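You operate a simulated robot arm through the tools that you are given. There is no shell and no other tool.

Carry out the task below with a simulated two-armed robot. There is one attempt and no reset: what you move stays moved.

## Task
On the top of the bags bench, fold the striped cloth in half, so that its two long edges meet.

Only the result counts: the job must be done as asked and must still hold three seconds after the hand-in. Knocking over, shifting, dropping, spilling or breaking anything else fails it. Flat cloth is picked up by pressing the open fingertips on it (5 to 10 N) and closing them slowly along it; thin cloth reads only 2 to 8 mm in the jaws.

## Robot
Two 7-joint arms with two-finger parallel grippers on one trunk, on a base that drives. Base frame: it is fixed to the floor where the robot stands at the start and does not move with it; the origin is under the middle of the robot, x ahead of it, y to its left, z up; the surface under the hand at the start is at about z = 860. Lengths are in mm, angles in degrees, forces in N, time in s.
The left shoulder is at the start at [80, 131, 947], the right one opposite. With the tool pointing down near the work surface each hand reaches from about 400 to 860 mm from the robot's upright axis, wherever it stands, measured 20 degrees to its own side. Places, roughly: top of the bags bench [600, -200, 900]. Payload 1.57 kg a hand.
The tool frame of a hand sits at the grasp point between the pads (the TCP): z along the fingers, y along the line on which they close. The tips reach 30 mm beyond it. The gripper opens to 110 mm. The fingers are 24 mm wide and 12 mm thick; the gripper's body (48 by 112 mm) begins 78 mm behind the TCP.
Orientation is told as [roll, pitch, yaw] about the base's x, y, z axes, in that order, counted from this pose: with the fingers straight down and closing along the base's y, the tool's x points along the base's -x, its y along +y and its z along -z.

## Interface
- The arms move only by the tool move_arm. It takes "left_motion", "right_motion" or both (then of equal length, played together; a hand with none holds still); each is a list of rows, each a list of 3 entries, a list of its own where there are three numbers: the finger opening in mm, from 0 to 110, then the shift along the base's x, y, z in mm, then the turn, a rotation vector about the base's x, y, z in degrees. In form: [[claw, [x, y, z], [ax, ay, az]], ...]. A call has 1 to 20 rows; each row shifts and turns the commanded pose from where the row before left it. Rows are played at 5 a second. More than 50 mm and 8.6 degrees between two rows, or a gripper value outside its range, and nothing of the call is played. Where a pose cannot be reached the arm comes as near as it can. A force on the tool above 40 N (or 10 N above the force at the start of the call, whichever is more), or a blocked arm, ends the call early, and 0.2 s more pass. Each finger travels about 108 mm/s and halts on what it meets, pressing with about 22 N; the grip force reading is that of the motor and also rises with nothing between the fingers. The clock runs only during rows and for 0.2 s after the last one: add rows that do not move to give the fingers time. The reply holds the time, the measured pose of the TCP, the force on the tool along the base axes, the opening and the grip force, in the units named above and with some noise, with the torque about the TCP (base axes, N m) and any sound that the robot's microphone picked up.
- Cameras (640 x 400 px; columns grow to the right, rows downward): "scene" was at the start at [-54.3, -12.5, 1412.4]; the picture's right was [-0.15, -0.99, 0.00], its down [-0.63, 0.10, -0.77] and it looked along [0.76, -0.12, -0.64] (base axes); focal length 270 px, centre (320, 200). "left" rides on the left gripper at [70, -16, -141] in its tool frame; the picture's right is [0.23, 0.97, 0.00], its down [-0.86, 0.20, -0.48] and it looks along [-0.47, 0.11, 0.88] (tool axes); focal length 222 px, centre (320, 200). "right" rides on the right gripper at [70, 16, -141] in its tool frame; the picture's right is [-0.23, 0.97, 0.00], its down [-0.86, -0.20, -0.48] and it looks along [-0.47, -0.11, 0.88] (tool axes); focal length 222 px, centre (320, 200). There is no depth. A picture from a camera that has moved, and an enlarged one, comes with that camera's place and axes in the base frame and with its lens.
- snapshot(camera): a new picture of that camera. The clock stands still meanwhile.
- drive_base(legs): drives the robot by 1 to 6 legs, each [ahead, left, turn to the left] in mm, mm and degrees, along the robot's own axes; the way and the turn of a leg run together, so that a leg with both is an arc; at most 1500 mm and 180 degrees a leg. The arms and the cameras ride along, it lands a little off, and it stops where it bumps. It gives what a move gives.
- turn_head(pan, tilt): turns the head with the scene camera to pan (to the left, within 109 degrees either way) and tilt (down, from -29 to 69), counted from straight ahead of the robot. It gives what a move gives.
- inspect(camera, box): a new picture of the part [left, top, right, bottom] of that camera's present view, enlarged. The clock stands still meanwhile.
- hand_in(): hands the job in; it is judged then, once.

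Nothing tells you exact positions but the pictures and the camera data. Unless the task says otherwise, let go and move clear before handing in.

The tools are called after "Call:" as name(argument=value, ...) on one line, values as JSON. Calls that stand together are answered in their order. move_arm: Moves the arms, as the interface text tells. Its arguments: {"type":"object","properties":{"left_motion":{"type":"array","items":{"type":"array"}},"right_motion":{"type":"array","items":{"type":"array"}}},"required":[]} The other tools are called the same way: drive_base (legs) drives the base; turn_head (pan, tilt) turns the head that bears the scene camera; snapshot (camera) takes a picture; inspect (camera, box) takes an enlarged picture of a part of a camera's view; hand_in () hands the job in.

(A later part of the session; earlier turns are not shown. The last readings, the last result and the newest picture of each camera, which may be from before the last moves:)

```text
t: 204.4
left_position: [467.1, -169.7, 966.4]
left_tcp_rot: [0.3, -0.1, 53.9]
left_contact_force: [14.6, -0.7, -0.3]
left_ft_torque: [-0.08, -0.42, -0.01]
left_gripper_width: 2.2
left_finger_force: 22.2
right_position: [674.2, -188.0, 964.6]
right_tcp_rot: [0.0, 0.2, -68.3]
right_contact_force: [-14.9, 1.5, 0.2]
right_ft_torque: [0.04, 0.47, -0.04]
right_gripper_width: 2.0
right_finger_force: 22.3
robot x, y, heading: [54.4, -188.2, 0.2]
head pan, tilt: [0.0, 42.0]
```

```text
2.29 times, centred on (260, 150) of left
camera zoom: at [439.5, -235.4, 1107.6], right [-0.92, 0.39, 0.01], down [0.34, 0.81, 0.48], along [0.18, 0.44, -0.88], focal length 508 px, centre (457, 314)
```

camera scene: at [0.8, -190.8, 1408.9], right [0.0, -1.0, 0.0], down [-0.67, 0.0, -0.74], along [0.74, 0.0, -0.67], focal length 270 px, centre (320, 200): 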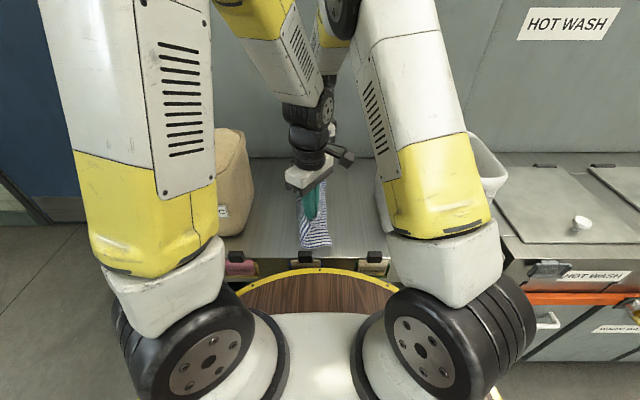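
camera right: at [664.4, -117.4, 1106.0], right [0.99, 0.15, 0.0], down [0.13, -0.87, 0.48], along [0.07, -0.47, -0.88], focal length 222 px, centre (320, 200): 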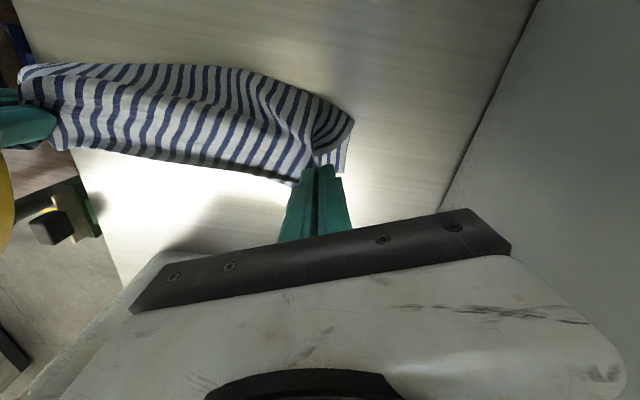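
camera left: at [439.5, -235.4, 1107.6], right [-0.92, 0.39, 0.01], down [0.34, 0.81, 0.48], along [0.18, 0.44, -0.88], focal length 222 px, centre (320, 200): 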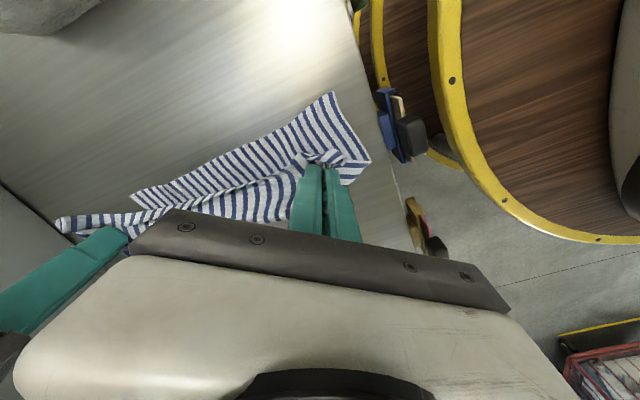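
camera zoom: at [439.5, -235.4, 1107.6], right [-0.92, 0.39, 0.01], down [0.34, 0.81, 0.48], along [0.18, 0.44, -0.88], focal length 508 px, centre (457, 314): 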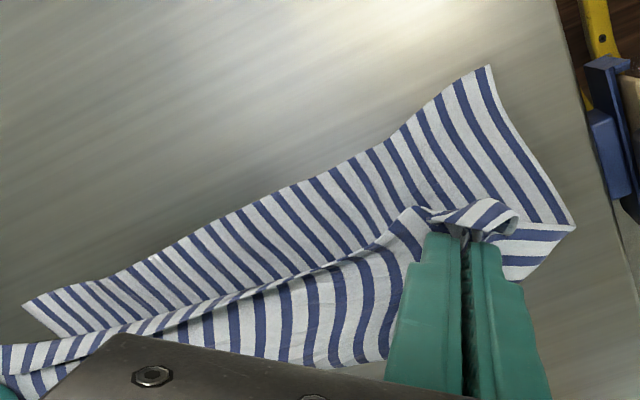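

The lower layer is now clear: C (431,-220), B (707,-210), lying flat and clean. I'll carry the held edge left and lower so half of the cloth lies down to the left, which moves the fold line to its proper place.

Call:
move_arm(left_motion=[[0, [1, 9, -2], [0, 0, 0]], [0, [1, 9, -2], [0, 0, 0]], [0, [1, 9, -2], [0, 0, 0]], [0, [0, 9, -2], [0, 0, 0]], [0, [0, 9, -2], [0, 0, 0]], [0, [0, 9, -2], [0, 0, 0]], [0, [0, 9, 0], [0, 0, 0]], [0, [0, 9, 0], [0, 0, 0]], [0, [0, 0, 0], [0, 0, 0]]], right_motion=[[0, [-1, 12.4, -2], [0, 0, 0]], [0, [0, 12.4, -2], [0, 0, 0]], [0, [0, 12.4, -2], [0, 0, 0]], [0, [0, 12.4, -2], [0, 0, 0]], [0, [0, 12.4, -2], [0, 0, 0]], [0, [0, 12.4, -2], [0, 0, 0]], [0, [0, 12.4, 0], [0, 0, 0]], [0, [0, 12.4, 0], [0, 0, 0]], [0, [0, 0, 0], [0, 0, 0]]])

Call:
inspect(camera="scene", box=[260, 140, 380, 250])

Call:
inspect(camera="right", box=[120, 40, 400, 200])

Call:
inspect(camera="left", box=[120, 40, 440, 220])

```text
t: 206.4
left_position: [467.8, -96.9, 954.1]
left_tcp_rot: [0.5, -0.1, 53.9]
left_contact_force: [5.5, 0.2, -0.3]
left_ft_torque: [0.04, -0.14, -0.01]
left_gripper_width: 2.1
left_finger_force: 21.5
right_position: [672.3, -89.9, 954.3]
right_tcp_rot: [0.1, 0.0, -68.3]
right_contact_force: [-6.5, 0.3, 1.1]
right_ft_torque: [-0.03, 0.12, 0.07]
right_gripper_width: 1.9
right_finger_force: 21.8
robot x, y, heading: [55.0, -191.6, 0.1]
head pan, tilt: [0.0, 42.0]
```

```text
3.64 times, centred on (320, 195) of scene
camera zoom: at [0.9, -190.8, 1408.9], right [0.0, -1.0, 0.0], down [-0.67, 0.0, -0.74], along [0.74, 0.0, -0.67], focal length 983 px, centre (320, 218)
```

zoom: 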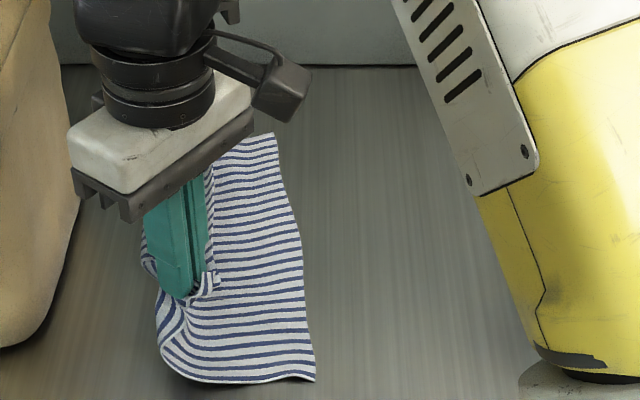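

```text
2.29 times, centred on (260, 120) of right
camera zoom: at [662.2, -19.1, 1096.1], right [0.99, 0.15, 0.0], down [0.13, -0.87, 0.48], along [0.07, -0.47, -0.88], focal length 508 px, centre (457, 383)
```

zoom: 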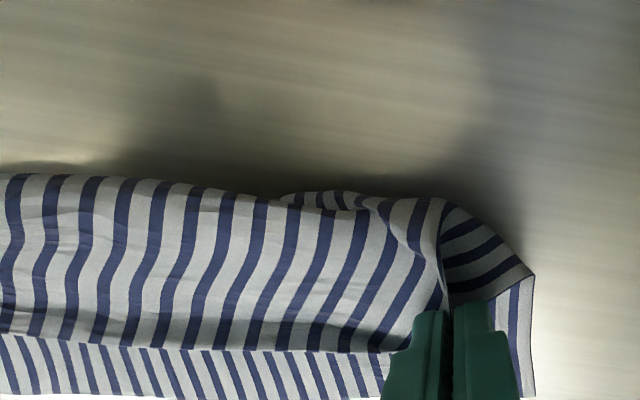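

```text
2.00 times, centred on (280, 130) of left
camera zoom: at [440.9, -163.5, 1094.9], right [-0.92, 0.39, 0.01], down [0.35, 0.81, 0.48], along [0.18, 0.45, -0.88], focal length 444 px, centre (400, 340)
```

zoom: 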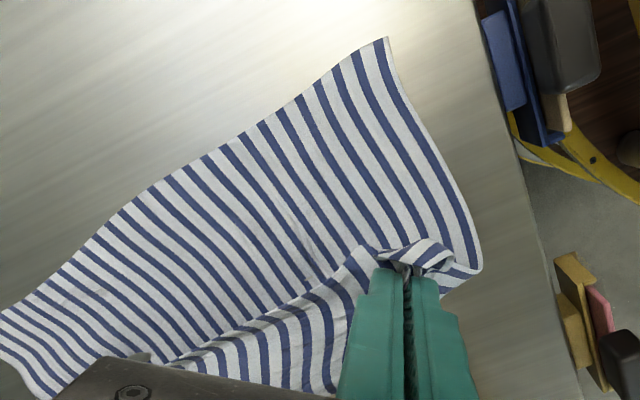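

The lower layer lies flat and smooth, with the top edge's strip hanging on its outer side. The cloth slides easily, so I'll now lay the held edge straight onto the lower edge, now at C (440,-187), B (726,-149), and work the slack toward the fold afterwards.

Call:
move_arm(left_motion=[[0, [2, -7.5, -6], [0, 0, 0]], [0, [2, -7.5, -8], [0, 0, 0]], [0, [2, -7.5, -10], [0, 0, 0]], [0, [2, -7.5, -11], [0, 0, 0]], [0, [2, -7.5, -11], [0, 0, 0]], [0, [2, -7.5, -8], [0, 0, 0]], [0, [0, 0, 0], [0, 0, 0]]], right_motion=[[0, [1.6, -2.4, -6], [0, 0, 0]], [0, [1.6, -2.4, -8], [0, 0, 0]], [0, [1.6, -2.4, -10], [0, 0, 0]], [0, [1.6, -2.4, -11], [0, 0, 0]], [0, [1.6, -2.4, -11], [0, 0, 0]], [0, [1.6, -2.4, -8], [0, 0, 0]], [0, [0, 0, 0], [0, 0, 0]]])

Call:
inspect(camera="scene", box=[260, 140, 380, 250])

Call:
inspect(camera="right", box=[120, 40, 400, 200])

Call:
inspect(camera="left", box=[120, 40, 440, 220])

```text
t: 208.0
left_position: [486.8, -131.3, 905.1]
left_tcp_rot: [-0.1, -0.3, 56.1]
left_contact_force: [3.3, 1.9, 0.2]
left_ft_torque: [0.03, -0.13, 0.01]
left_gripper_width: 1.9
left_finger_force: 21.8
right_position: [689.7, -122.4, 897.0]
right_tcp_rot: [0.0, -0.1, -69.9]
right_contact_force: [-5.1, -0.2, 0.3]
right_ft_torque: [0.01, 0.11, 0.04]
right_gripper_width: 1.9
right_finger_force: 22.0
robot x, y, heading: [58.0, -190.8, -0.1]
head pan, tilt: [0.0, 42.0]
```

```text
3.64 times, centred on (320, 195) of scene
camera zoom: at [0.8, -190.8, 1408.9], right [0.0, -1.0, 0.0], down [-0.67, 0.0, -0.74], along [0.74, 0.0, -0.67], focal length 983 px, centre (320, 218)
```

zoom: 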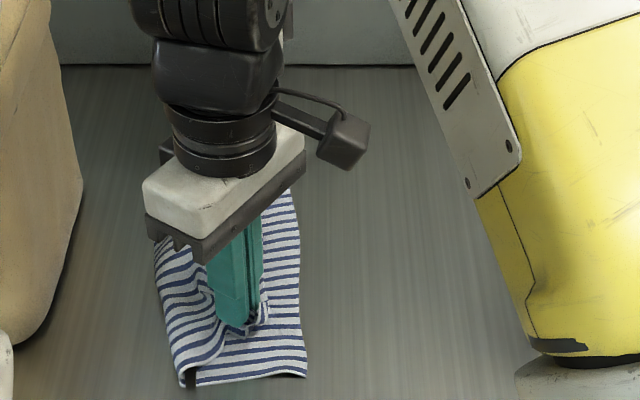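

```text
2.29 times, centred on (260, 120) of right
camera zoom: at [681.1, -50.4, 1039.8], right [0.99, 0.12, 0.0], down [0.1, -0.87, 0.48], along [0.06, -0.48, -0.88], focal length 508 px, centre (457, 383)
```

zoom: 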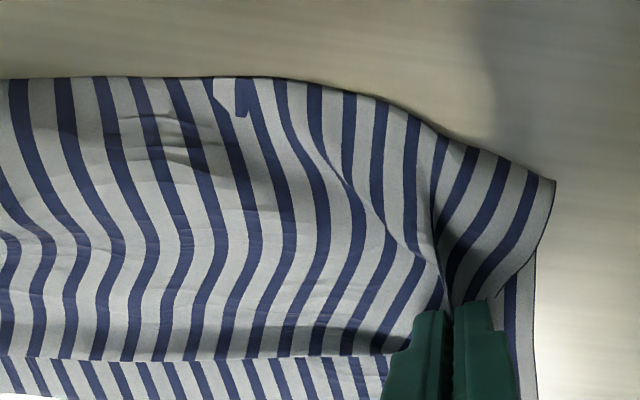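

```text
2.00 times, centred on (280, 130) of left
camera zoom: at [460.0, -197.8, 1045.6], right [-0.93, 0.36, 0.0], down [0.31, 0.82, 0.48], along [0.17, 0.45, -0.88], focal length 444 px, centre (400, 340)
```

zoom: 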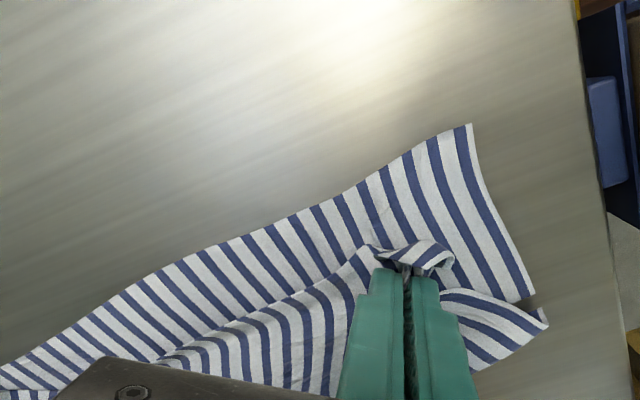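

The arms are brushing each other here (their poses deviate), and the edge strip needs to be laid from right to left. I'll raise again, keeping the near hand back on the left, and then land the far corner first: overshoot to the right, then lower while moving left so the strip spreads outward.

Call:
move_arm(left_motion=[[0, [-1.5, 7, 9], [0, 0, 0]], [0, [-1.5, 7, 9], [0, 0, 0]], [0, [-1.5, 7, 9], [0, 0, 0]], [0, [-1.5, 7, 9], [0, 0, 0]], [0, [-2, 7, 9], [0, 0, 0]], [0, [-2, 7, 9], [0, 0, 0]], [0, [0, 0, 0], [0, 0, 0]], [0, [0, 0, 0], [0, 0, 0]]], right_motion=[[0, [0, 0, 8], [0, 0, 0]], [0, [0, 0, 8], [0, 0, 0]], [0, [0, -8, 8], [0, 0, 0]], [0, [-1, -8, 8], [0, 0, 0]], [0, [-1, -8, 8], [0, 0, 0]], [0, [-1, -8, 8], [0, 0, 0]], [0, [-1, -8, 4], [0, 0, 0]], [0, [0, 0, 0], [0, 0, 0]]])

Call:
inspect(camera="scene", box=[260, 140, 380, 250])

Call:
inspect(camera="right", box=[120, 40, 400, 200])

Call:
inspect(camera="left", box=[80, 40, 440, 240])

```text
t: 209.8
left_position: [472.2, -101.2, 953.8]
left_tcp_rot: [0.1, -0.1, 53.9]
left_contact_force: [21.9, -5.9, 0.5]
left_ft_torque: [-0.16, -0.66, -0.11]
left_gripper_width: 2.0
left_finger_force: 21.9
right_position: [678.1, -143.4, 952.4]
right_tcp_rot: [0.0, 0.1, -68.3]
right_contact_force: [-21.6, 5.7, 0.4]
right_ft_torque: [0.18, 0.67, -0.06]
right_gripper_width: 2.0
right_finger_force: 22.4
robot x, y, heading: [54.0, -192.1, 0.4]
head pan, tilt: [0.0, 42.0]
```

```text
3.64 times, centred on (320, 195) of scene
camera zoom: at [0.9, -190.8, 1408.9], right [0.0, -1.0, 0.0], down [-0.67, 0.0, -0.74], along [0.74, 0.0, -0.67], focal length 983 px, centre (320, 218)
```

zoom: 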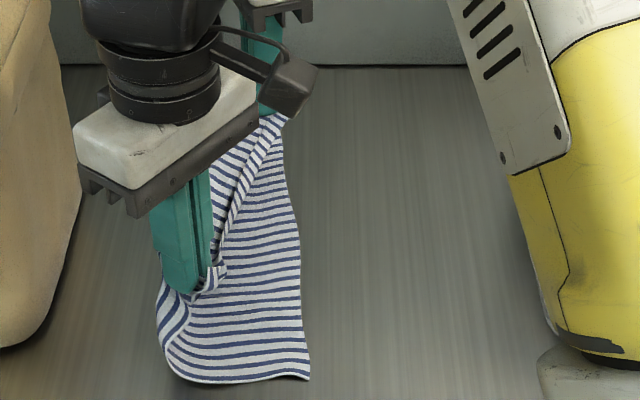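

```text
2.29 times, centred on (260, 120) of right
camera zoom: at [667.8, -72.4, 1094.1], right [0.99, 0.15, 0.0], down [0.13, -0.87, 0.48], along [0.07, -0.47, -0.88], focal length 508 px, centre (457, 383)
```

zoom: 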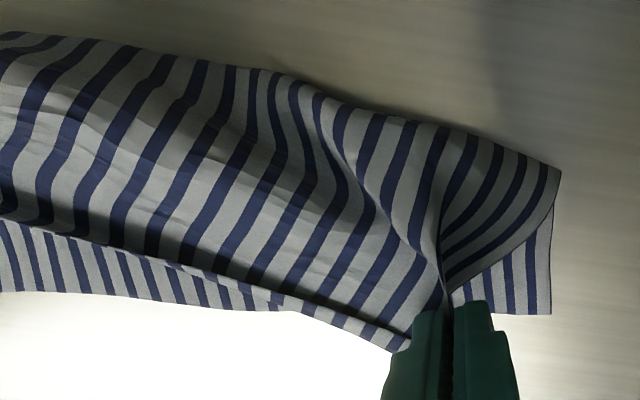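

```text
1.78 times, centred on (260, 140) of left
camera zoom: at [444.1, -166.6, 1095.7], right [-0.92, 0.39, 0.0], down [0.34, 0.81, 0.48], along [0.18, 0.44, -0.88], focal length 395 px, centre (427, 307)
```

zoom: 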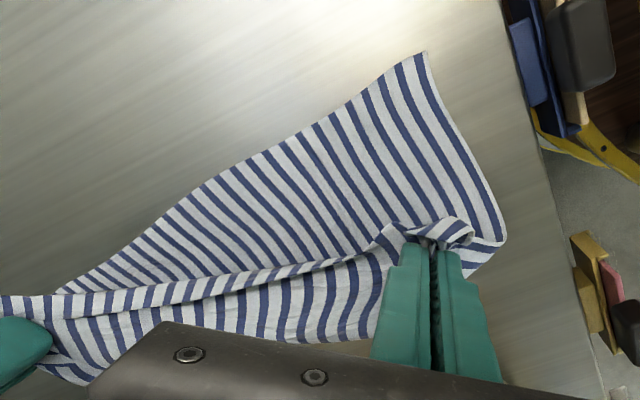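

Call:
move_arm(right_motion=[[0, [-3, -6.5, -5], [0, 0, 0]], [0, [-2, -6.5, -5], [0, 0, 0]], [0, [0, 9.5, -0.5], [0, 0, 0]], [0, [0, 9.2, -2.6], [0, 0, 0]], [0, [0, 8.5, -4.4], [0, 0, 0]], [0, [0, 7.6, -5.8], [0, 0, 0]], [0, [0, 6.3, -7.1], [0, 0, 0]], [0, [0, 4.9, -8.2], [0, 0, 0]], [0, [0, 3.3, -9], [0, 0, 0]], [0, [0, 1.6, -6], [0, 0, 0]], [0, [0, 0, 0], [0, 0, 0]]])

Call:
inspect(camera="scene", box=[260, 140, 380, 250])

Call:
inspect(camera="right", box=[120, 40, 400, 200])

Call:
inspect(camera="left", box=[80, 40, 440, 240])

```text
t: 212.2
left_position: [471.0, -101.9, 954.5]
left_tcp_rot: [0.4, -0.1, 53.9]
left_contact_force: [19.1, -1.5, -6.0]
left_ft_torque: [-0.04, -0.59, -0.06]
left_gripper_width: 2.2
left_finger_force: 21.9
right_position: [673.9, -106.2, 896.8]
right_tcp_rot: [0.1, 0.1, -68.4]
right_contact_force: [-19.5, 1.0, 5.9]
right_ft_torque: [0.08, 0.7, 0.04]
right_gripper_width: 2.1
right_finger_force: 22.0
robot x, y, heading: [60.3, -192.1, -0.1]
head pan, tilt: [0.0, 42.0]
```

```text
3.64 times, centred on (320, 195) of scene
camera zoom: at [0.9, -190.8, 1408.9], right [0.0, -1.0, 0.0], down [-0.67, 0.0, -0.74], along [0.74, 0.0, -0.67], focal length 983 px, centre (320, 218)
```

zoom: 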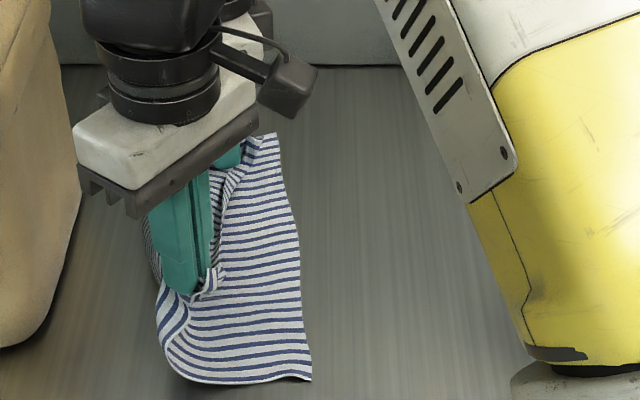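

```text
2.29 times, centred on (260, 120) of right
camera zoom: at [663.3, -35.4, 1040.0], right [0.99, 0.15, 0.0], down [0.13, -0.87, 0.48], along [0.07, -0.47, -0.88], focal length 508 px, centre (457, 383)
```

zoom: 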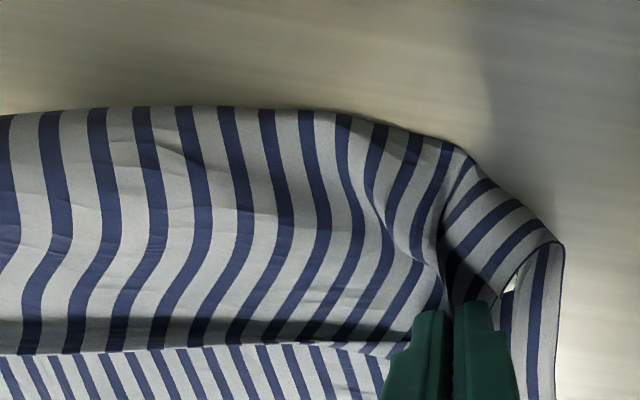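

```text
1.78 times, centred on (260, 140) of left
camera zoom: at [443.8, -166.4, 1095.4], right [-0.92, 0.39, 0.01], down [0.34, 0.81, 0.48], along [0.18, 0.45, -0.88], focal length 395 px, centre (427, 307)
```

zoom: 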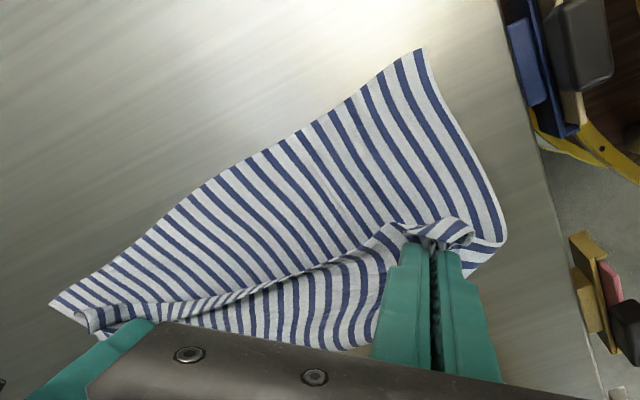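

Corner A now lies close to B with its strip pointing outward. I'll relax the tension from the left hand, then set the right fingertips down and release them slowly.

Call:
move_arm(left_motion=[[0, [5, 0, 0], [0, 0, 0]], [0, [5, 0, 0], [0, 0, 0]], [0, [2, 0, 0], [0, 0, 0]], [0, [0, 0, 0], [0, 0, 0]], [0, [0, 0, 0], [0, 0, 0]]], right_motion=[[0, [0, 0, 0], [0, 0, 0]], [0, [0, 0, 0], [0, 0, 0]], [0, [0, 0, -1.5], [0, 0, 0]], [0, [0, 0, -1.5], [0, 0, 0]], [0, [0, 0, 0], [0, 0, 0]]])

```text
t: 213.4
left_position: [482.2, -99.4, 953.7]
left_tcp_rot: [0.5, 0.0, 54.0]
left_contact_force: [2.6, 0.1, -1.0]
left_ft_torque: [-0.04, -0.05, -0.02]
left_gripper_width: 1.8
left_finger_force: 21.8
right_position: [675.5, -107.2, 895.1]
right_tcp_rot: [0.2, 0.0, -68.3]
right_contact_force: [-3.0, 0.6, 0.3]
right_ft_torque: [0.0, 0.06, 0.03]
right_gripper_width: 1.8
right_finger_force: 22.2
robot x, y, heading: [52.9, -188.8, -0.1]
head pan, tilt: [0.0, 42.0]
```

Call:
move_arm(right_motion=[[0, [0, 0, -1.5], [0, 0, 0]], [5, [0, 0, 0], [0, 0, 0]], [10, [0, 0, 0], [0, 0, 0]], [15, [0, 0, 0], [0, 0, 0]], [20, [0, 0, 0], [0, 0, 0]], [26, [0, 0, 0], [0, 0, 0]], [32, [0, 0, 0], [0, 0, 0]], [38, [0, 0, 0], [0, 0, 0]], [44, [0, 0, 0], [0, 0, 0]], [44, [0, 0, 0], [0, 0, 0]]])

Call:
inspect(camera="right", box=[160, 60, 440, 220])

Call:
inspect(camera="left", box=[80, 40, 440, 240])

```text
t: 215.6
left_position: [483.1, -99.8, 953.7]
left_tcp_rot: [0.5, 0.0, 54.0]
left_contact_force: [-0.1, -0.6, 0.6]
left_ft_torque: [0.01, 0.0, -0.01]
left_gripper_width: 2.2
left_finger_force: 22.1
right_position: [675.3, -106.8, 894.1]
right_tcp_rot: [0.1, 0.0, -68.3]
right_contact_force: [0.2, 0.6, -0.9]
right_ft_torque: [0.0, 0.01, -0.01]
right_gripper_width: 43.7
right_finger_force: 0.1
robot x, y, heading: [56.9, -188.7, -0.0]
head pan, tilt: [0.0, 42.0]
```

```text
2.29 times, centred on (300, 140) of right
camera zoom: at [664.0, -35.9, 1035.5], right [0.99, 0.15, 0.0], down [0.13, -0.87, 0.48], along [0.07, -0.47, -0.88], focal length 508 px, centre (366, 337)
```

zoom: 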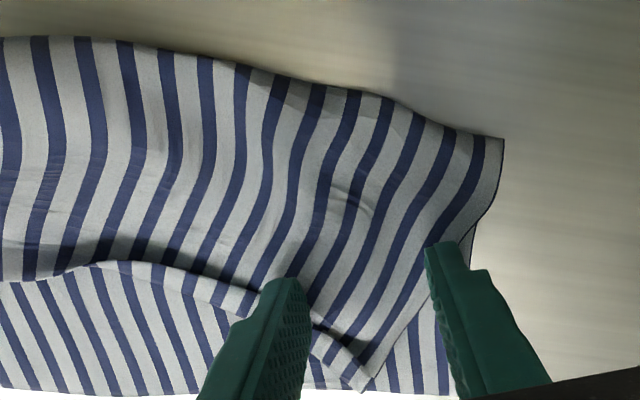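

```text
1.78 times, centred on (260, 140) of left
camera zoom: at [454.9, -166.0, 1095.6], right [-0.92, 0.39, 0.01], down [0.35, 0.81, 0.48], along [0.18, 0.45, -0.88], focal length 395 px, centre (427, 307)
```

zoom: 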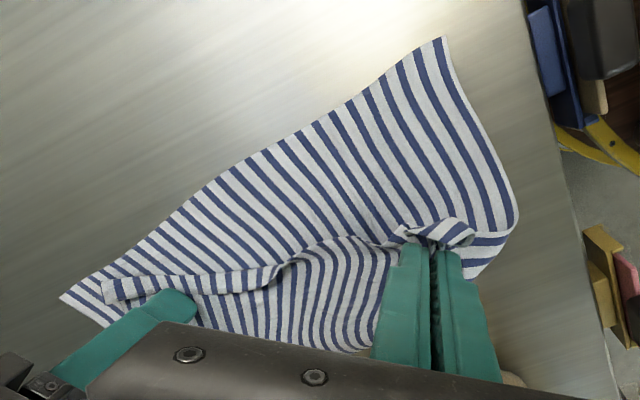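

The far corner is released and lies flat, close to B. I'll raise the right hand clear, then bring the near corner over past the lower edge.

Call:
move_arm(right_motion=[[46, [0, 0, 5], [0, 0, 0]], [46, [0, 0, 15], [0, 0, 0]], [46, [0, 0, 30], [0, 0, 0]], [46, [0, 0, 40], [0, 0, 0]], [46, [0, 0, 40], [0, 0, 0]], [46, [0, 0, 40], [0, 0, 0]], [46, [0, -20, 40], [0, 0, 0]], [46, [0, -40, 20], [0, 0, 0]], [46, [0, -45, 0], [0, 0, 0]], [46, [0, -45, 0], [0, 0, 0]], [46, [0, -45, 0], [0, 0, 0]], [46, [0, -45, 0], [0, 0, 0]]])

Call:
move_arm(left_motion=[[0, [-2, -12, 0], [0, 0, 0]], [0, [-2, -14, 0], [0, 0, 0]], [0, [-2, -14, -2], [0, 0, 0]], [0, [-2, -14, -3], [0, 0, 0]], [0, [-2, -14, -4], [0, 0, 0]], [0, [-1, -14, -5], [0, 0, 0]], [0, [0, 0, 0], [0, 0, 0]]])

Call:
inspect(camera="left", box=[80, 40, 440, 240])

Call:
inspect(camera="scene", box=[260, 140, 380, 250])

```text
t: 218.2
left_position: [482.1, -99.6, 953.2]
left_tcp_rot: [0.5, -0.1, 53.9]
left_contact_force: [-0.4, 0.4, 0.5]
left_ft_torque: [-0.03, -0.02, -0.02]
left_gripper_width: 2.2
left_finger_force: 21.8
right_position: [673.9, -347.6, 1121.3]
right_tcp_rot: [0.0, 0.0, -68.2]
right_contact_force: [-0.4, 0.3, -0.7]
right_ft_torque: [-0.06, -0.01, -0.01]
right_gripper_width: 46.3
right_finger_force: 0.1
robot x, y, heading: [55.0, -191.2, 0.1]
head pan, tilt: [0.0, 42.0]
```

```text
t: 219.8
left_position: [470.0, -184.2, 939.8]
left_tcp_rot: [0.5, 0.0, 54.0]
left_contact_force: [0.0, -0.4, 0.2]
left_ft_torque: [0.0, 0.0, -0.04]
left_gripper_width: 2.1
left_finger_force: 21.9
right_position: [674.9, -347.7, 1121.2]
right_tcp_rot: [0.2, 0.0, -68.3]
right_contact_force: [-0.4, 0.2, 0.3]
right_ft_torque: [-0.02, 0.0, 0.0]
right_gripper_width: 46.4
right_finger_force: 0.0
robot x, y, heading: [58.0, -192.5, -0.1]
head pan, tilt: [0.0, 42.0]
```

```text
1.78 times, centred on (260, 140) of left
camera zoom: at [443.5, -250.0, 1080.9], right [-0.92, 0.39, 0.01], down [0.34, 0.81, 0.48], along [0.18, 0.45, -0.88], focal length 395 px, centre (427, 307)
```

zoom: 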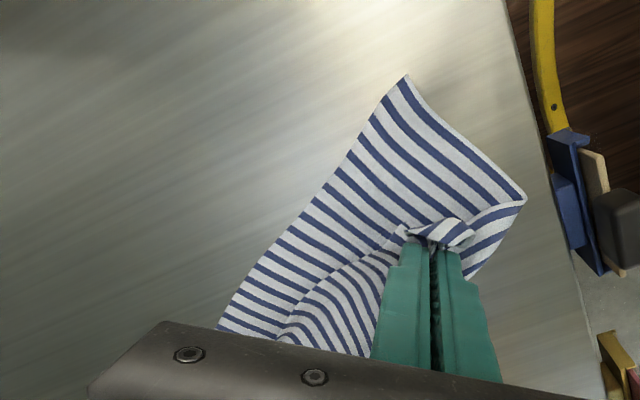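

```text
3.64 times, centred on (320, 195) of scene
camera zoom: at [0.8, -190.8, 1408.9], right [0.0, -1.0, 0.0], down [-0.67, 0.0, -0.74], along [0.74, 0.0, -0.67], focal length 983 px, centre (320, 218)
```

zoom: 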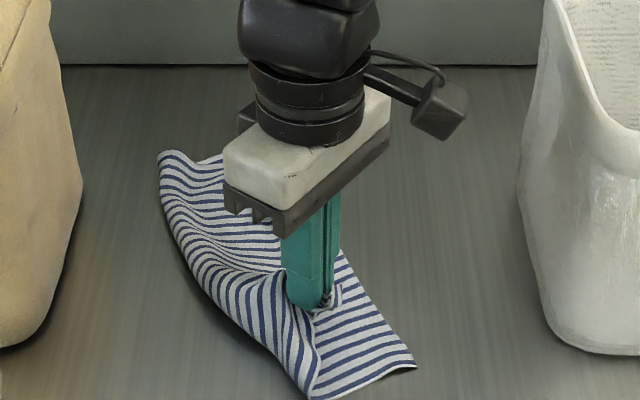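

Call:
snapshot(camera="right")

Call:
snapshot(camera="scene")

Call:
inspect(camera="scene", box=[270, 170, 370, 250])

```text
taken
camera right: at [663.4, -276.5, 1263.1], right [0.99, 0.15, 0.0], down [0.13, -0.87, 0.48], along [0.07, -0.47, -0.88], focal length 222 px, centre (320, 200)
```

right: 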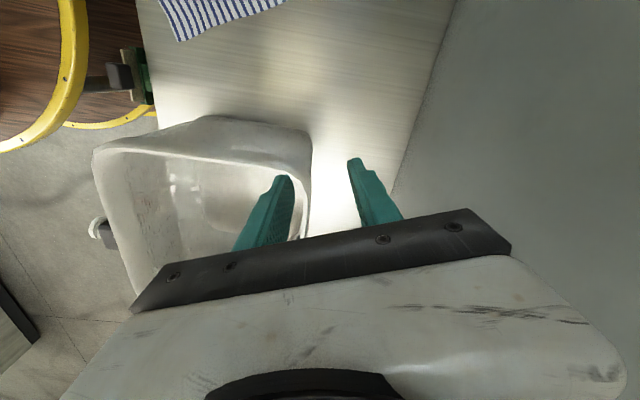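

```text
taken
camera scene: at [0.8, -190.8, 1408.9], right [0.0, -1.0, 0.0], down [-0.67, 0.0, -0.74], along [0.74, 0.0, -0.67], focal length 270 px, centre (320, 200)
```

scene: 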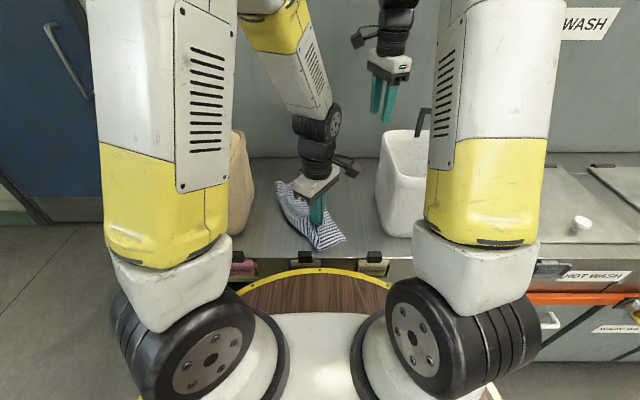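

```text
5.00 times, centred on (320, 210) of scene
camera zoom: at [0.8, -190.8, 1408.9], right [0.0, -1.0, 0.0], down [-0.67, 0.0, -0.74], along [0.74, 0.0, -0.67], focal length 1352 px, centre (320, 150)
```

zoom: 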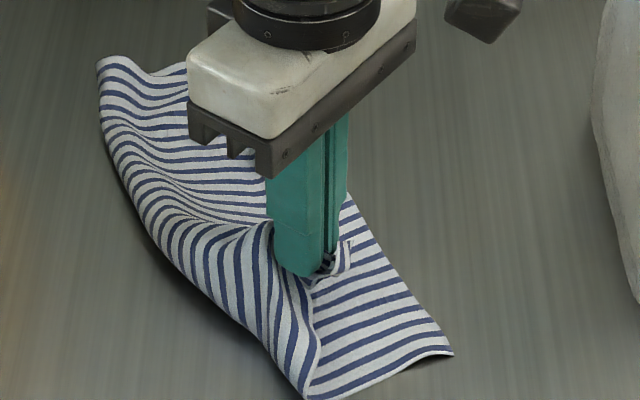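

The lower layer follows the hand because friction is low. I'll lay the near corner's strip outward here by lowering while moving inward, release it, and afterwards pin the lower layer with one hand while adjusting the top with the other.

Call:
move_arm(left_motion=[[0, [0, 0, -5], [0, 0, 0]], [0, [0, 0, -4], [0, 0, 0]], [0, [-3.9, 6.2, -0.7], [0, 0, 0]], [0, [-3.7, 5.9, -2], [0, 0, 0]], [0, [-3.5, 5.5, -3.3], [0, 0, 0]], [0, [-3.1, 4.9, -4.5], [0, 0, 0]], [0, [-2.6, 4.1, -5.5], [0, 0, 0]], [0, [-2, 3.2, -6.3], [0, 0, 0]], [0, [-1.3, 2.1, -6.8], [0, 0, 0]], [0, [-0.6, 1, -5], [0, 0, 0]], [0, [0, 0, -2], [0, 0, 0]], [0, [0, 0, 0], [0, 0, 0]]])

Call:
inspect(camera="scene", box=[270, 170, 370, 250])

Call:
inspect(camera="left", box=[120, 40, 440, 220])

```text
t: 222.4
left_position: [449.8, -150.0, 893.6]
left_tcp_rot: [0.6, -0.1, 53.9]
left_contact_force: [1.0, 0.9, 0.3]
left_ft_torque: [-0.02, -0.01, 0.06]
left_gripper_width: 1.9
left_finger_force: 22.3
right_position: [674.3, -348.4, 1121.5]
right_tcp_rot: [0.1, 0.0, -68.3]
right_contact_force: [-0.9, 0.7, 0.0]
right_ft_torque: [-0.01, 0.03, -0.03]
right_gripper_width: 45.8
right_finger_force: 0.1
robot x, y, heading: [56.1, -189.8, -0.0]
head pan, tilt: [0.0, 42.0]
```

```text
5.00 times, centred on (320, 210) of scene
camera zoom: at [0.8, -190.8, 1408.9], right [0.0, -1.0, 0.0], down [-0.67, 0.0, -0.74], along [0.74, 0.0, -0.67], focal length 1352 px, centre (320, 150)
```

zoom: 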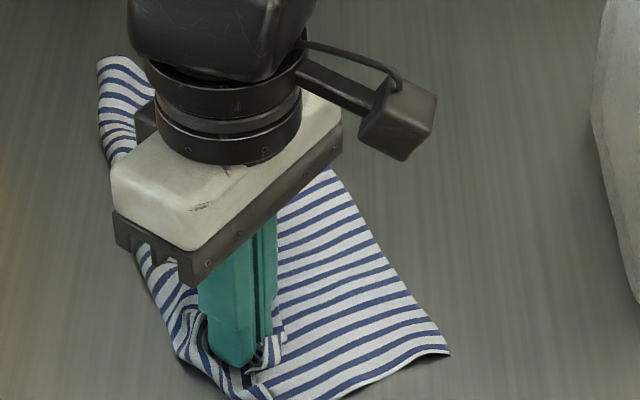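

```text
2.00 times, centred on (280, 130) of left
camera zoom: at [422.6, -216.0, 1035.8], right [-0.92, 0.39, 0.01], down [0.35, 0.81, 0.48], along [0.18, 0.45, -0.88], focal length 444 px, centre (400, 340)
```

zoom: 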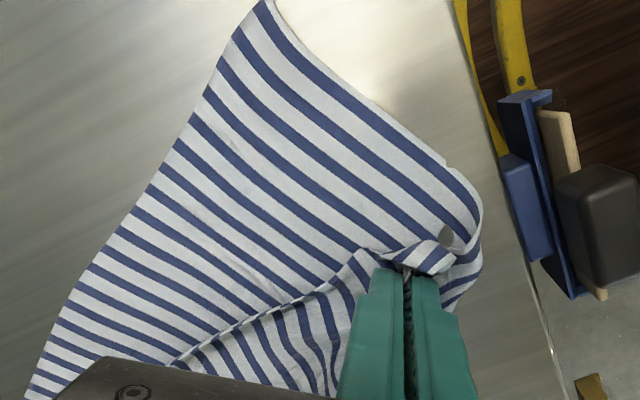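

The near strip is laid outward and the lower layer is flat. I'll release the near corner gently, raise the left hand, and get a clear view of the whole cloth.

Call:
move_arm(left_motion=[[0, [0, 0, -1.2], [0, 0, 0]], [5, [0, 0, 0], [0, 0, 0]], [10, [0, 0, 0], [0, 0, 0]], [16, [0, 0, 0], [0, 0, 0]], [22, [0, 0, 0], [0, 0, 0]], [28, [0, 0, 0], [0, 0, 0]], [34, [0, 0, 0], [0, 0, 0]], [40, [0, 0, 0], [0, 0, 0]], [44, [0, 0, 0], [0, 0, 0]], [44, [0, 0, 8], [0, 0, 0]], [44, [0, 0, 30], [0, 0, 0]], [44, [0, 0, 40], [0, 0, 0]], [44, [0, 0, 40], [0, 0, 0]], [44, [-5, 20, 40], [0, 0, 0]], [44, [-5, 40, 20], [0, 0, 0]], [44, [-5, 45, 0], [0, 0, 0]]])

Call:
snapshot(camera="scene")

Call:
inspect(camera="scene", box=[260, 160, 370, 250])

Call:
snapshot(camera="left")

```text
t: 225.8
left_position: [435.9, -45.6, 1068.6]
left_tcp_rot: [0.5, 0.0, 53.8]
left_contact_force: [0.3, 0.2, -0.2]
left_ft_torque: [0.0, -0.01, 0.0]
left_gripper_width: 43.7
left_finger_force: 0.2
right_position: [674.0, -348.8, 1120.2]
right_tcp_rot: [0.2, 0.0, -68.4]
right_contact_force: [-0.2, 0.2, 0.3]
right_ft_torque: [0.03, 0.05, 0.0]
right_gripper_width: 46.1
right_finger_force: 0.1
robot x, y, heading: [56.4, -192.3, -0.1]
head pan, tilt: [0.0, 42.0]
```

```text
taken
camera scene: at [1.0, -191.1, 1408.9], right [0.0, -1.0, 0.0], down [-0.67, 0.0, -0.74], along [0.74, 0.0, -0.67], focal length 270 px, centre (320, 200)
```

scene: 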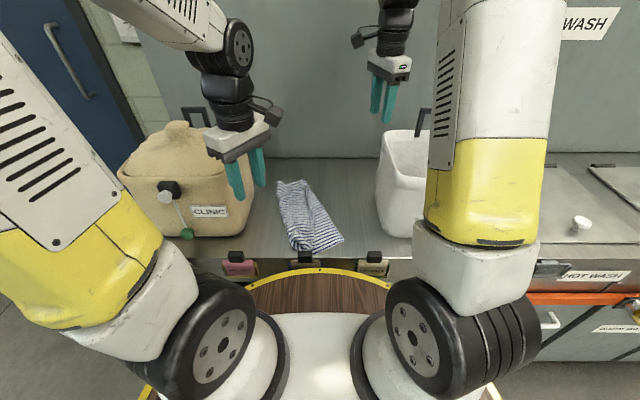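

```text
4.44 times, centred on (315, 205) of scene
camera zoom: at [1.0, -191.1, 1408.9], right [0.0, -1.0, 0.0], down [-0.67, 0.0, -0.74], along [0.74, 0.0, -0.67], focal length 1202 px, centre (342, 178)
```

zoom: 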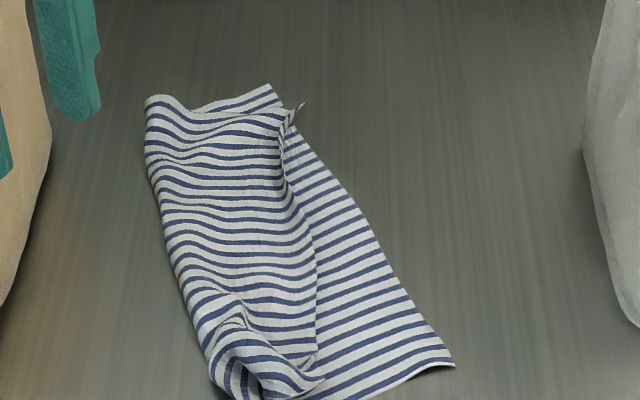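

```text
taken
camera left: at [407.3, -111.7, 1210.2], right [-0.92, 0.39, 0.01], down [0.35, 0.81, 0.48], along [0.18, 0.45, -0.88], focal length 222 px, centre (320, 200)
```

left: 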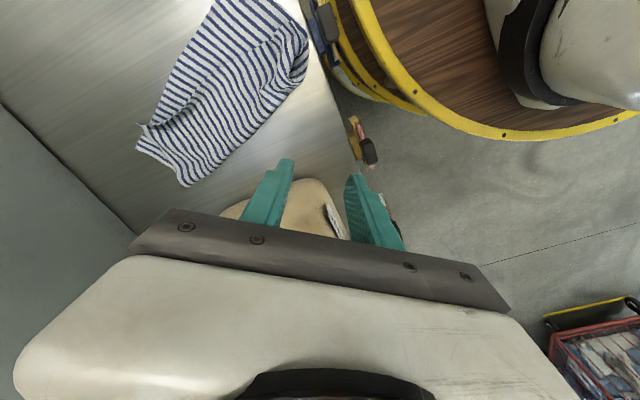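

Far corner A is near B, while near corner D still needs to go about 77 mm right, onto C at (448,-256). I'll pin the exposed lower layer with the right hand near mid-edge, then re-grip D at its remaining ridge with the left hand.

Call:
move_arm(right_motion=[[60, [-7, 23, 0], [0, 0, 3]], [80, [-7, 23, 0], [0, 0, 3]], [80, [-7, 23, 0], [0, 0, 3]], [80, [-7, 23, 0], [0, 0, 0.4]], [80, [-7, 23, 0], [0, 0, 0]], [80, [-7, 23, 0], [0, 0, 0]], [80, [-7, 23, 0], [0, 0, 0]], [80, [-8, 25, 0], [0, 0, 0]], [80, [0, 0, -40], [0, 0, 0]], [80, [0, 0, -40], [0, 0, 0]], [80, [0, 0, -40], [0, 0, 0]], [80, [0, 0, -40], [0, 0, 0]], [80, [0, 0, -40], [0, 0, 0]], [80, [0, 0, -20], [0, 0, 0]], [80, [0, 0, 0], [0, 0, 0]]])

Call:
snapshot(camera="scene")

Call:
inspect(camera="right", box=[120, 60, 480, 240])

```text
t: 229.0
left_position: [435.1, -45.8, 1067.7]
left_tcp_rot: [0.4, 0.0, 53.9]
left_contact_force: [-0.6, 0.4, -0.1]
left_ft_torque: [0.03, 0.02, -0.01]
left_gripper_width: 44.0
left_finger_force: 0.0
right_position: [617.9, -159.7, 904.0]
right_tcp_rot: [0.2, 0.0, -58.8]
right_contact_force: [0.3, 0.4, 0.3]
right_ft_torque: [0.0, 0.0, -0.02]
right_gripper_width: 80.1
right_finger_force: 0.1
robot x, y, heading: [55.6, -192.8, 0.2]
head pan, tilt: [0.0, 42.0]
```

```text
taken
camera scene: at [0.8, -190.8, 1408.9], right [0.0, -1.0, 0.0], down [-0.67, 0.0, -0.74], along [0.74, 0.0, -0.67], focal length 270 px, centre (320, 200)
```

scene: 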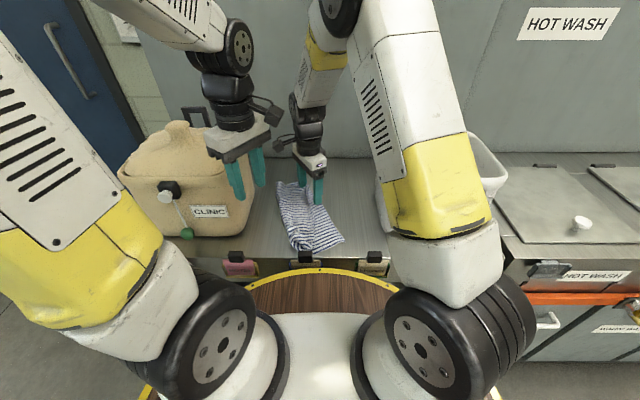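

```text
1.78 times, centred on (300, 150) of right
camera zoom: at [594.6, -91.7, 1045.2], right [0.95, 0.31, 0.0], down [0.27, -0.84, 0.48], along [0.15, -0.45, -0.88], focal length 395 px, centre (356, 289)
```

zoom: 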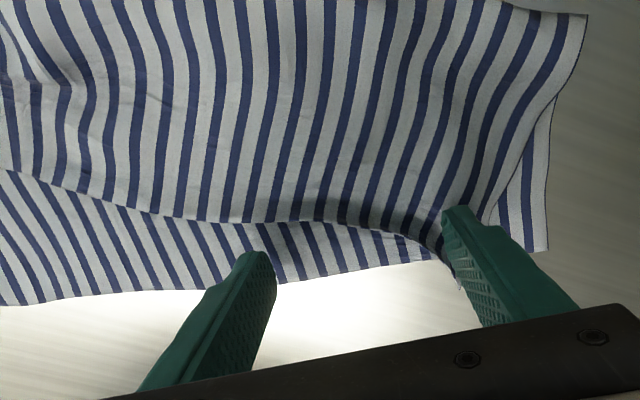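

Call:
move_arm(right_motion=[[80, [-5, 8, 0], [0, 0, 0]], [80, [0, 0, -8], [0, 0, 0]], [80, [0, 0, -3], [0, 0, 0]], [80, [0, 0, -1], [0, 0, 0]], [80, [0, 0, 0], [0, 0, 0]]], left_motion=[[44, [5, -20, 0], [0, 0, 0]], [44, [4, -28, 0], [0, 0, 0]], [44, [3, -28, 0], [0, 0, 0]], [44, [2, -28, 0], [0, 0, 0]], [44, [0, 0, 0], [0, 0, 0]]])

Call:
inspect(camera="left", box=[120, 40, 440, 220])

```text
t: 230.2
left_position: [452.1, -134.9, 1070.0]
left_tcp_rot: [0.6, 0.1, 56.5]
left_contact_force: [0.3, 0.5, 0.1]
left_ft_torque: [0.0, 0.01, -0.01]
left_gripper_width: 44.0
left_finger_force: 0.1
right_position: [619.5, -170.1, 891.8]
right_tcp_rot: [0.2, -0.2, -60.8]
right_contact_force: [-1.4, 0.9, 3.5]
right_ft_torque: [0.06, -0.08, 0.02]
right_gripper_width: 79.6
right_finger_force: 0.1
robot x, y, heading: [52.3, -189.4, 0.1]
head pan, tilt: [0.0, 42.0]
```

```text
2.00 times, centred on (280, 130) of left
camera zoom: at [427.7, -201.2, 1211.5], right [-0.94, 0.35, 0.01], down [0.31, 0.82, 0.48], along [0.16, 0.45, -0.88], focal length 444 px, centre (400, 340)
```

zoom: 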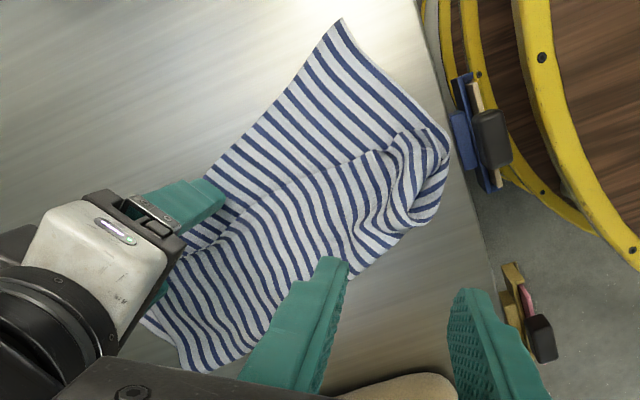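

The arms touch each other when the left hand is high. I'll move the left hand back out, descend on the left side first, and then come in low underneath the right forearm.

Call:
move_arm(left_motion=[[44, [0, 20, 0], [0, 0, 0]], [44, [0, 25, 0], [0, 0, 0]], [44, [0, 25, 0], [0, 0, 0]], [44, [0, 0, -40], [0, 0, 0]], [44, [0, 0, -40], [0, 0, 0]], [44, [0, 0, -40], [0, 0, 0]], [44, [0, 0, -20], [0, 0, 0]], [44, [0, 0, 0], [0, 0, 0]]])

Call:
snapshot(camera="scene")

Call:
inspect(camera="right", box=[120, 60, 480, 240])

```text
t: 232.0
left_position: [449.8, -78.1, 932.2]
left_tcp_rot: [0.5, 0.0, 53.9]
left_contact_force: [0.2, -0.2, -0.5]
left_ft_torque: [0.01, 0.01, -0.01]
left_gripper_width: 44.0
left_finger_force: 0.0
right_position: [614.0, -151.8, 892.3]
right_tcp_rot: [0.2, 0.1, -58.9]
right_contact_force: [-0.7, 3.8, 16.7]
right_ft_torque: [0.36, -0.52, 0.13]
right_gripper_width: 80.4
right_finger_force: 0.2
robot x, y, heading: [55.6, -193.0, 0.2]
head pan, tilt: [0.0, 42.0]
```

```text
taken
camera scene: at [0.3, -190.6, 1408.9], right [0.0, -1.0, 0.0], down [-0.67, 0.0, -0.74], along [0.74, 0.0, -0.67], focal length 270 px, centre (320, 200)
```

scene: 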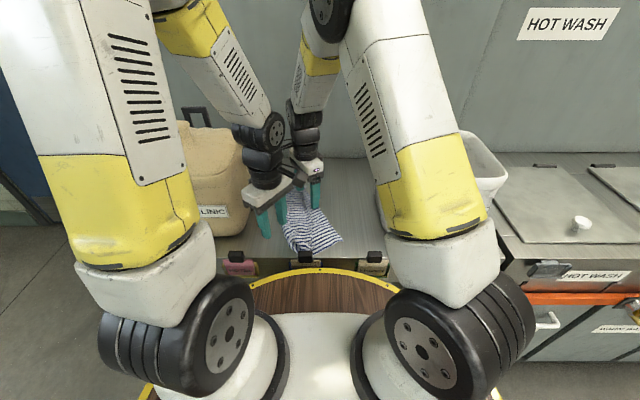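

```text
1.78 times, centred on (300, 150) of right
camera zoom: at [589.8, -83.6, 1033.6], right [0.95, 0.31, 0.0], down [0.27, -0.84, 0.48], along [0.15, -0.45, -0.88], focal length 395 px, centre (356, 289)
```

zoom: 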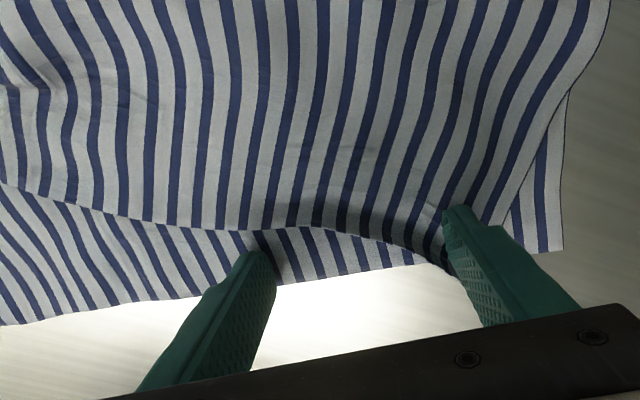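

Call:
inspect(camera="left", box=[120, 20, 440, 200])

Call:
inspect(camera="scene", box=[265, 185, 365, 260])

```text
2.00 times, centred on (280, 110) of left
camera zoom: at [421.8, -144.4, 1073.1], right [-0.92, 0.39, 0.01], down [0.35, 0.81, 0.48], along [0.18, 0.45, -0.88], focal length 444 px, centre (400, 380)
```

zoom: 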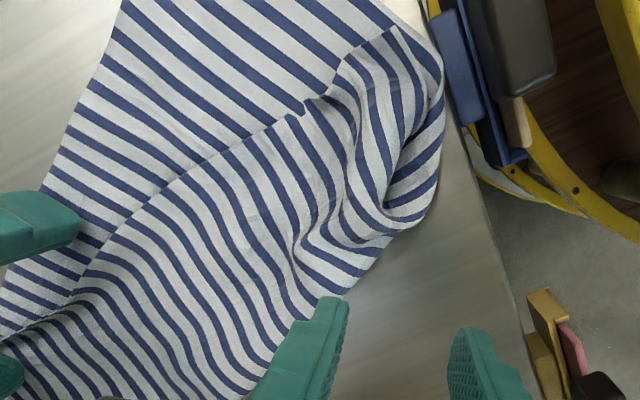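

```text
5.33 times, centred on (315, 222) of scene
camera zoom: at [0.3, -190.6, 1408.9], right [0.0, -1.0, 0.0], down [-0.67, 0.0, -0.74], along [0.74, 0.0, -0.67], focal length 1442 px, centre (347, 80)
```

zoom: 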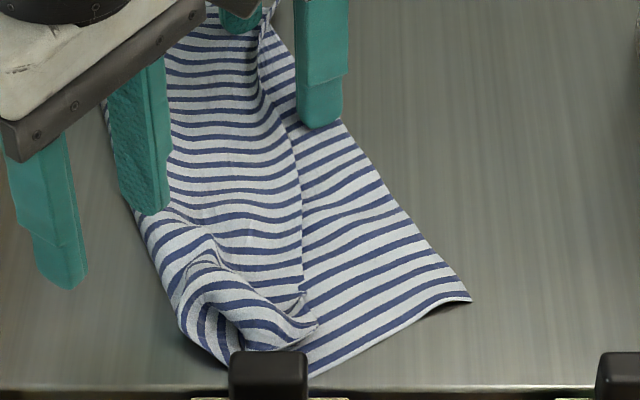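

The near end is clearly visible, with the top layer's ridge where I held it before. I'll move the left hand in low over that ridge at (450,-150) and close on it lightly.

Call:
move_arm(left_motion=[[44, [0, -18, 0], [0, 0, 0]], [44, [0, -18, 0], [0, 0, 0]], [44, [0, -18, 0], [0, 0, 0]], [44, [0, -18, 0], [0, 0, 0]], [44, [0, 0, -15], [0, 0, 0]], [44, [0, 0, -12], [0, 0, 0]], [44, [0, 0, -8], [0, 0, 0]], [44, [0, 0, 0], [0, 0, 0]]])

Call:
inspect(camera="left", box=[180, 60, 460, 220])

```text
t: 233.8
left_position: [450.2, -150.9, 894.9]
left_tcp_rot: [0.3, -0.1, 53.9]
left_contact_force: [0.0, 0.1, 0.1]
left_ft_torque: [0.02, 0.0, -0.01]
left_gripper_width: 44.3
left_finger_force: 0.2
right_position: [612.9, -152.2, 891.1]
right_tcp_rot: [0.2, 0.1, -58.9]
right_contact_force: [-0.9, 1.8, 15.0]
right_ft_torque: [0.32, -0.47, 0.14]
right_gripper_width: 80.6
right_finger_force: 0.5
robot x, y, heading: [59.0, -191.8, 0.0]
head pan, tilt: [0.0, 42.0]
```

```text
2.29 times, centred on (320, 140) of left
camera zoom: at [422.4, -216.7, 1036.6], right [-0.92, 0.39, 0.01], down [0.34, 0.81, 0.48], along [0.18, 0.45, -0.88], focal length 508 px, centre (320, 337)
```

zoom: 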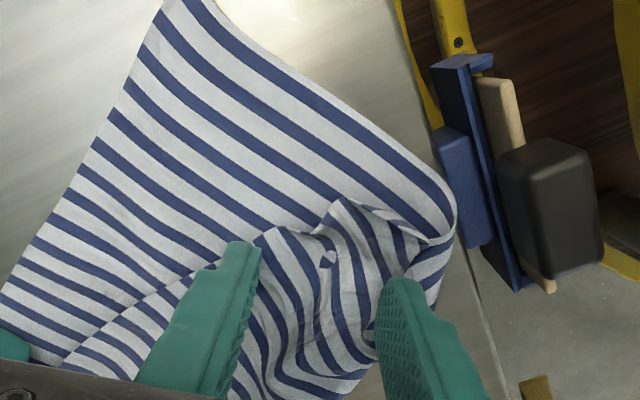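

Call:
move_arm(left_motion=[[44, [0, 0, -1.5], [0, 0, 0]], [38, [0, 0, 0], [0, 0, 0]], [32, [0, 0, 0], [0, 0, 0]], [26, [0, 0, 0], [0, 0, 0]], [20, [0, 0, 0], [0, 0, 0]], [14, [0, 0, 0], [0, 0, 0]], [8, [0, 0, 0], [0, 0, 0]], [3, [0, 0, 0], [0, 0, 0]], [0, [0, 0, 0], [0, 0, 0]], [0, [0, 0, 0], [0, 0, 0]]])

Call:
inspect(camera="left", box=[180, 60, 460, 220])

```text
t: 236.0
left_position: [450.4, -152.6, 893.3]
left_tcp_rot: [0.3, -0.1, 53.8]
left_contact_force: [-2.4, 1.7, 16.6]
left_ft_torque: [0.18, 0.03, -0.02]
left_gripper_width: 2.1
left_finger_force: 21.6
right_position: [612.7, -151.7, 891.3]
right_tcp_rot: [0.2, -0.1, -58.8]
right_contact_force: [-0.3, 2.1, 12.0]
right_ft_torque: [0.23, -0.45, 0.1]
right_gripper_width: 80.4
right_finger_force: 0.4
robot x, y, heading: [57.9, -190.7, 0.1]
head pan, tilt: [0.0, 42.0]
```

```text
2.29 times, centred on (320, 140) of left
camera zoom: at [422.3, -216.8, 1035.7], right [-0.92, 0.39, 0.01], down [0.34, 0.81, 0.48], along [0.18, 0.45, -0.88], focal length 508 px, centre (320, 337)
```

zoom: 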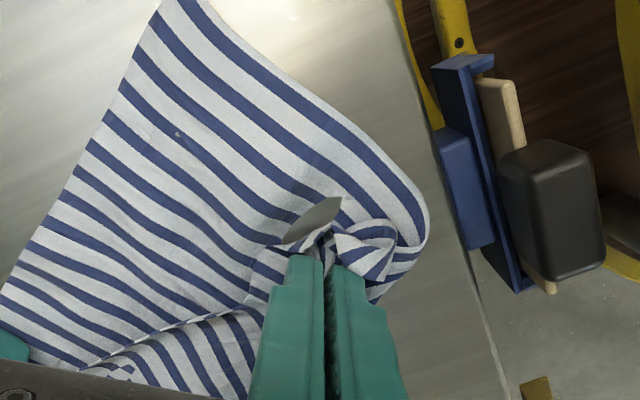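

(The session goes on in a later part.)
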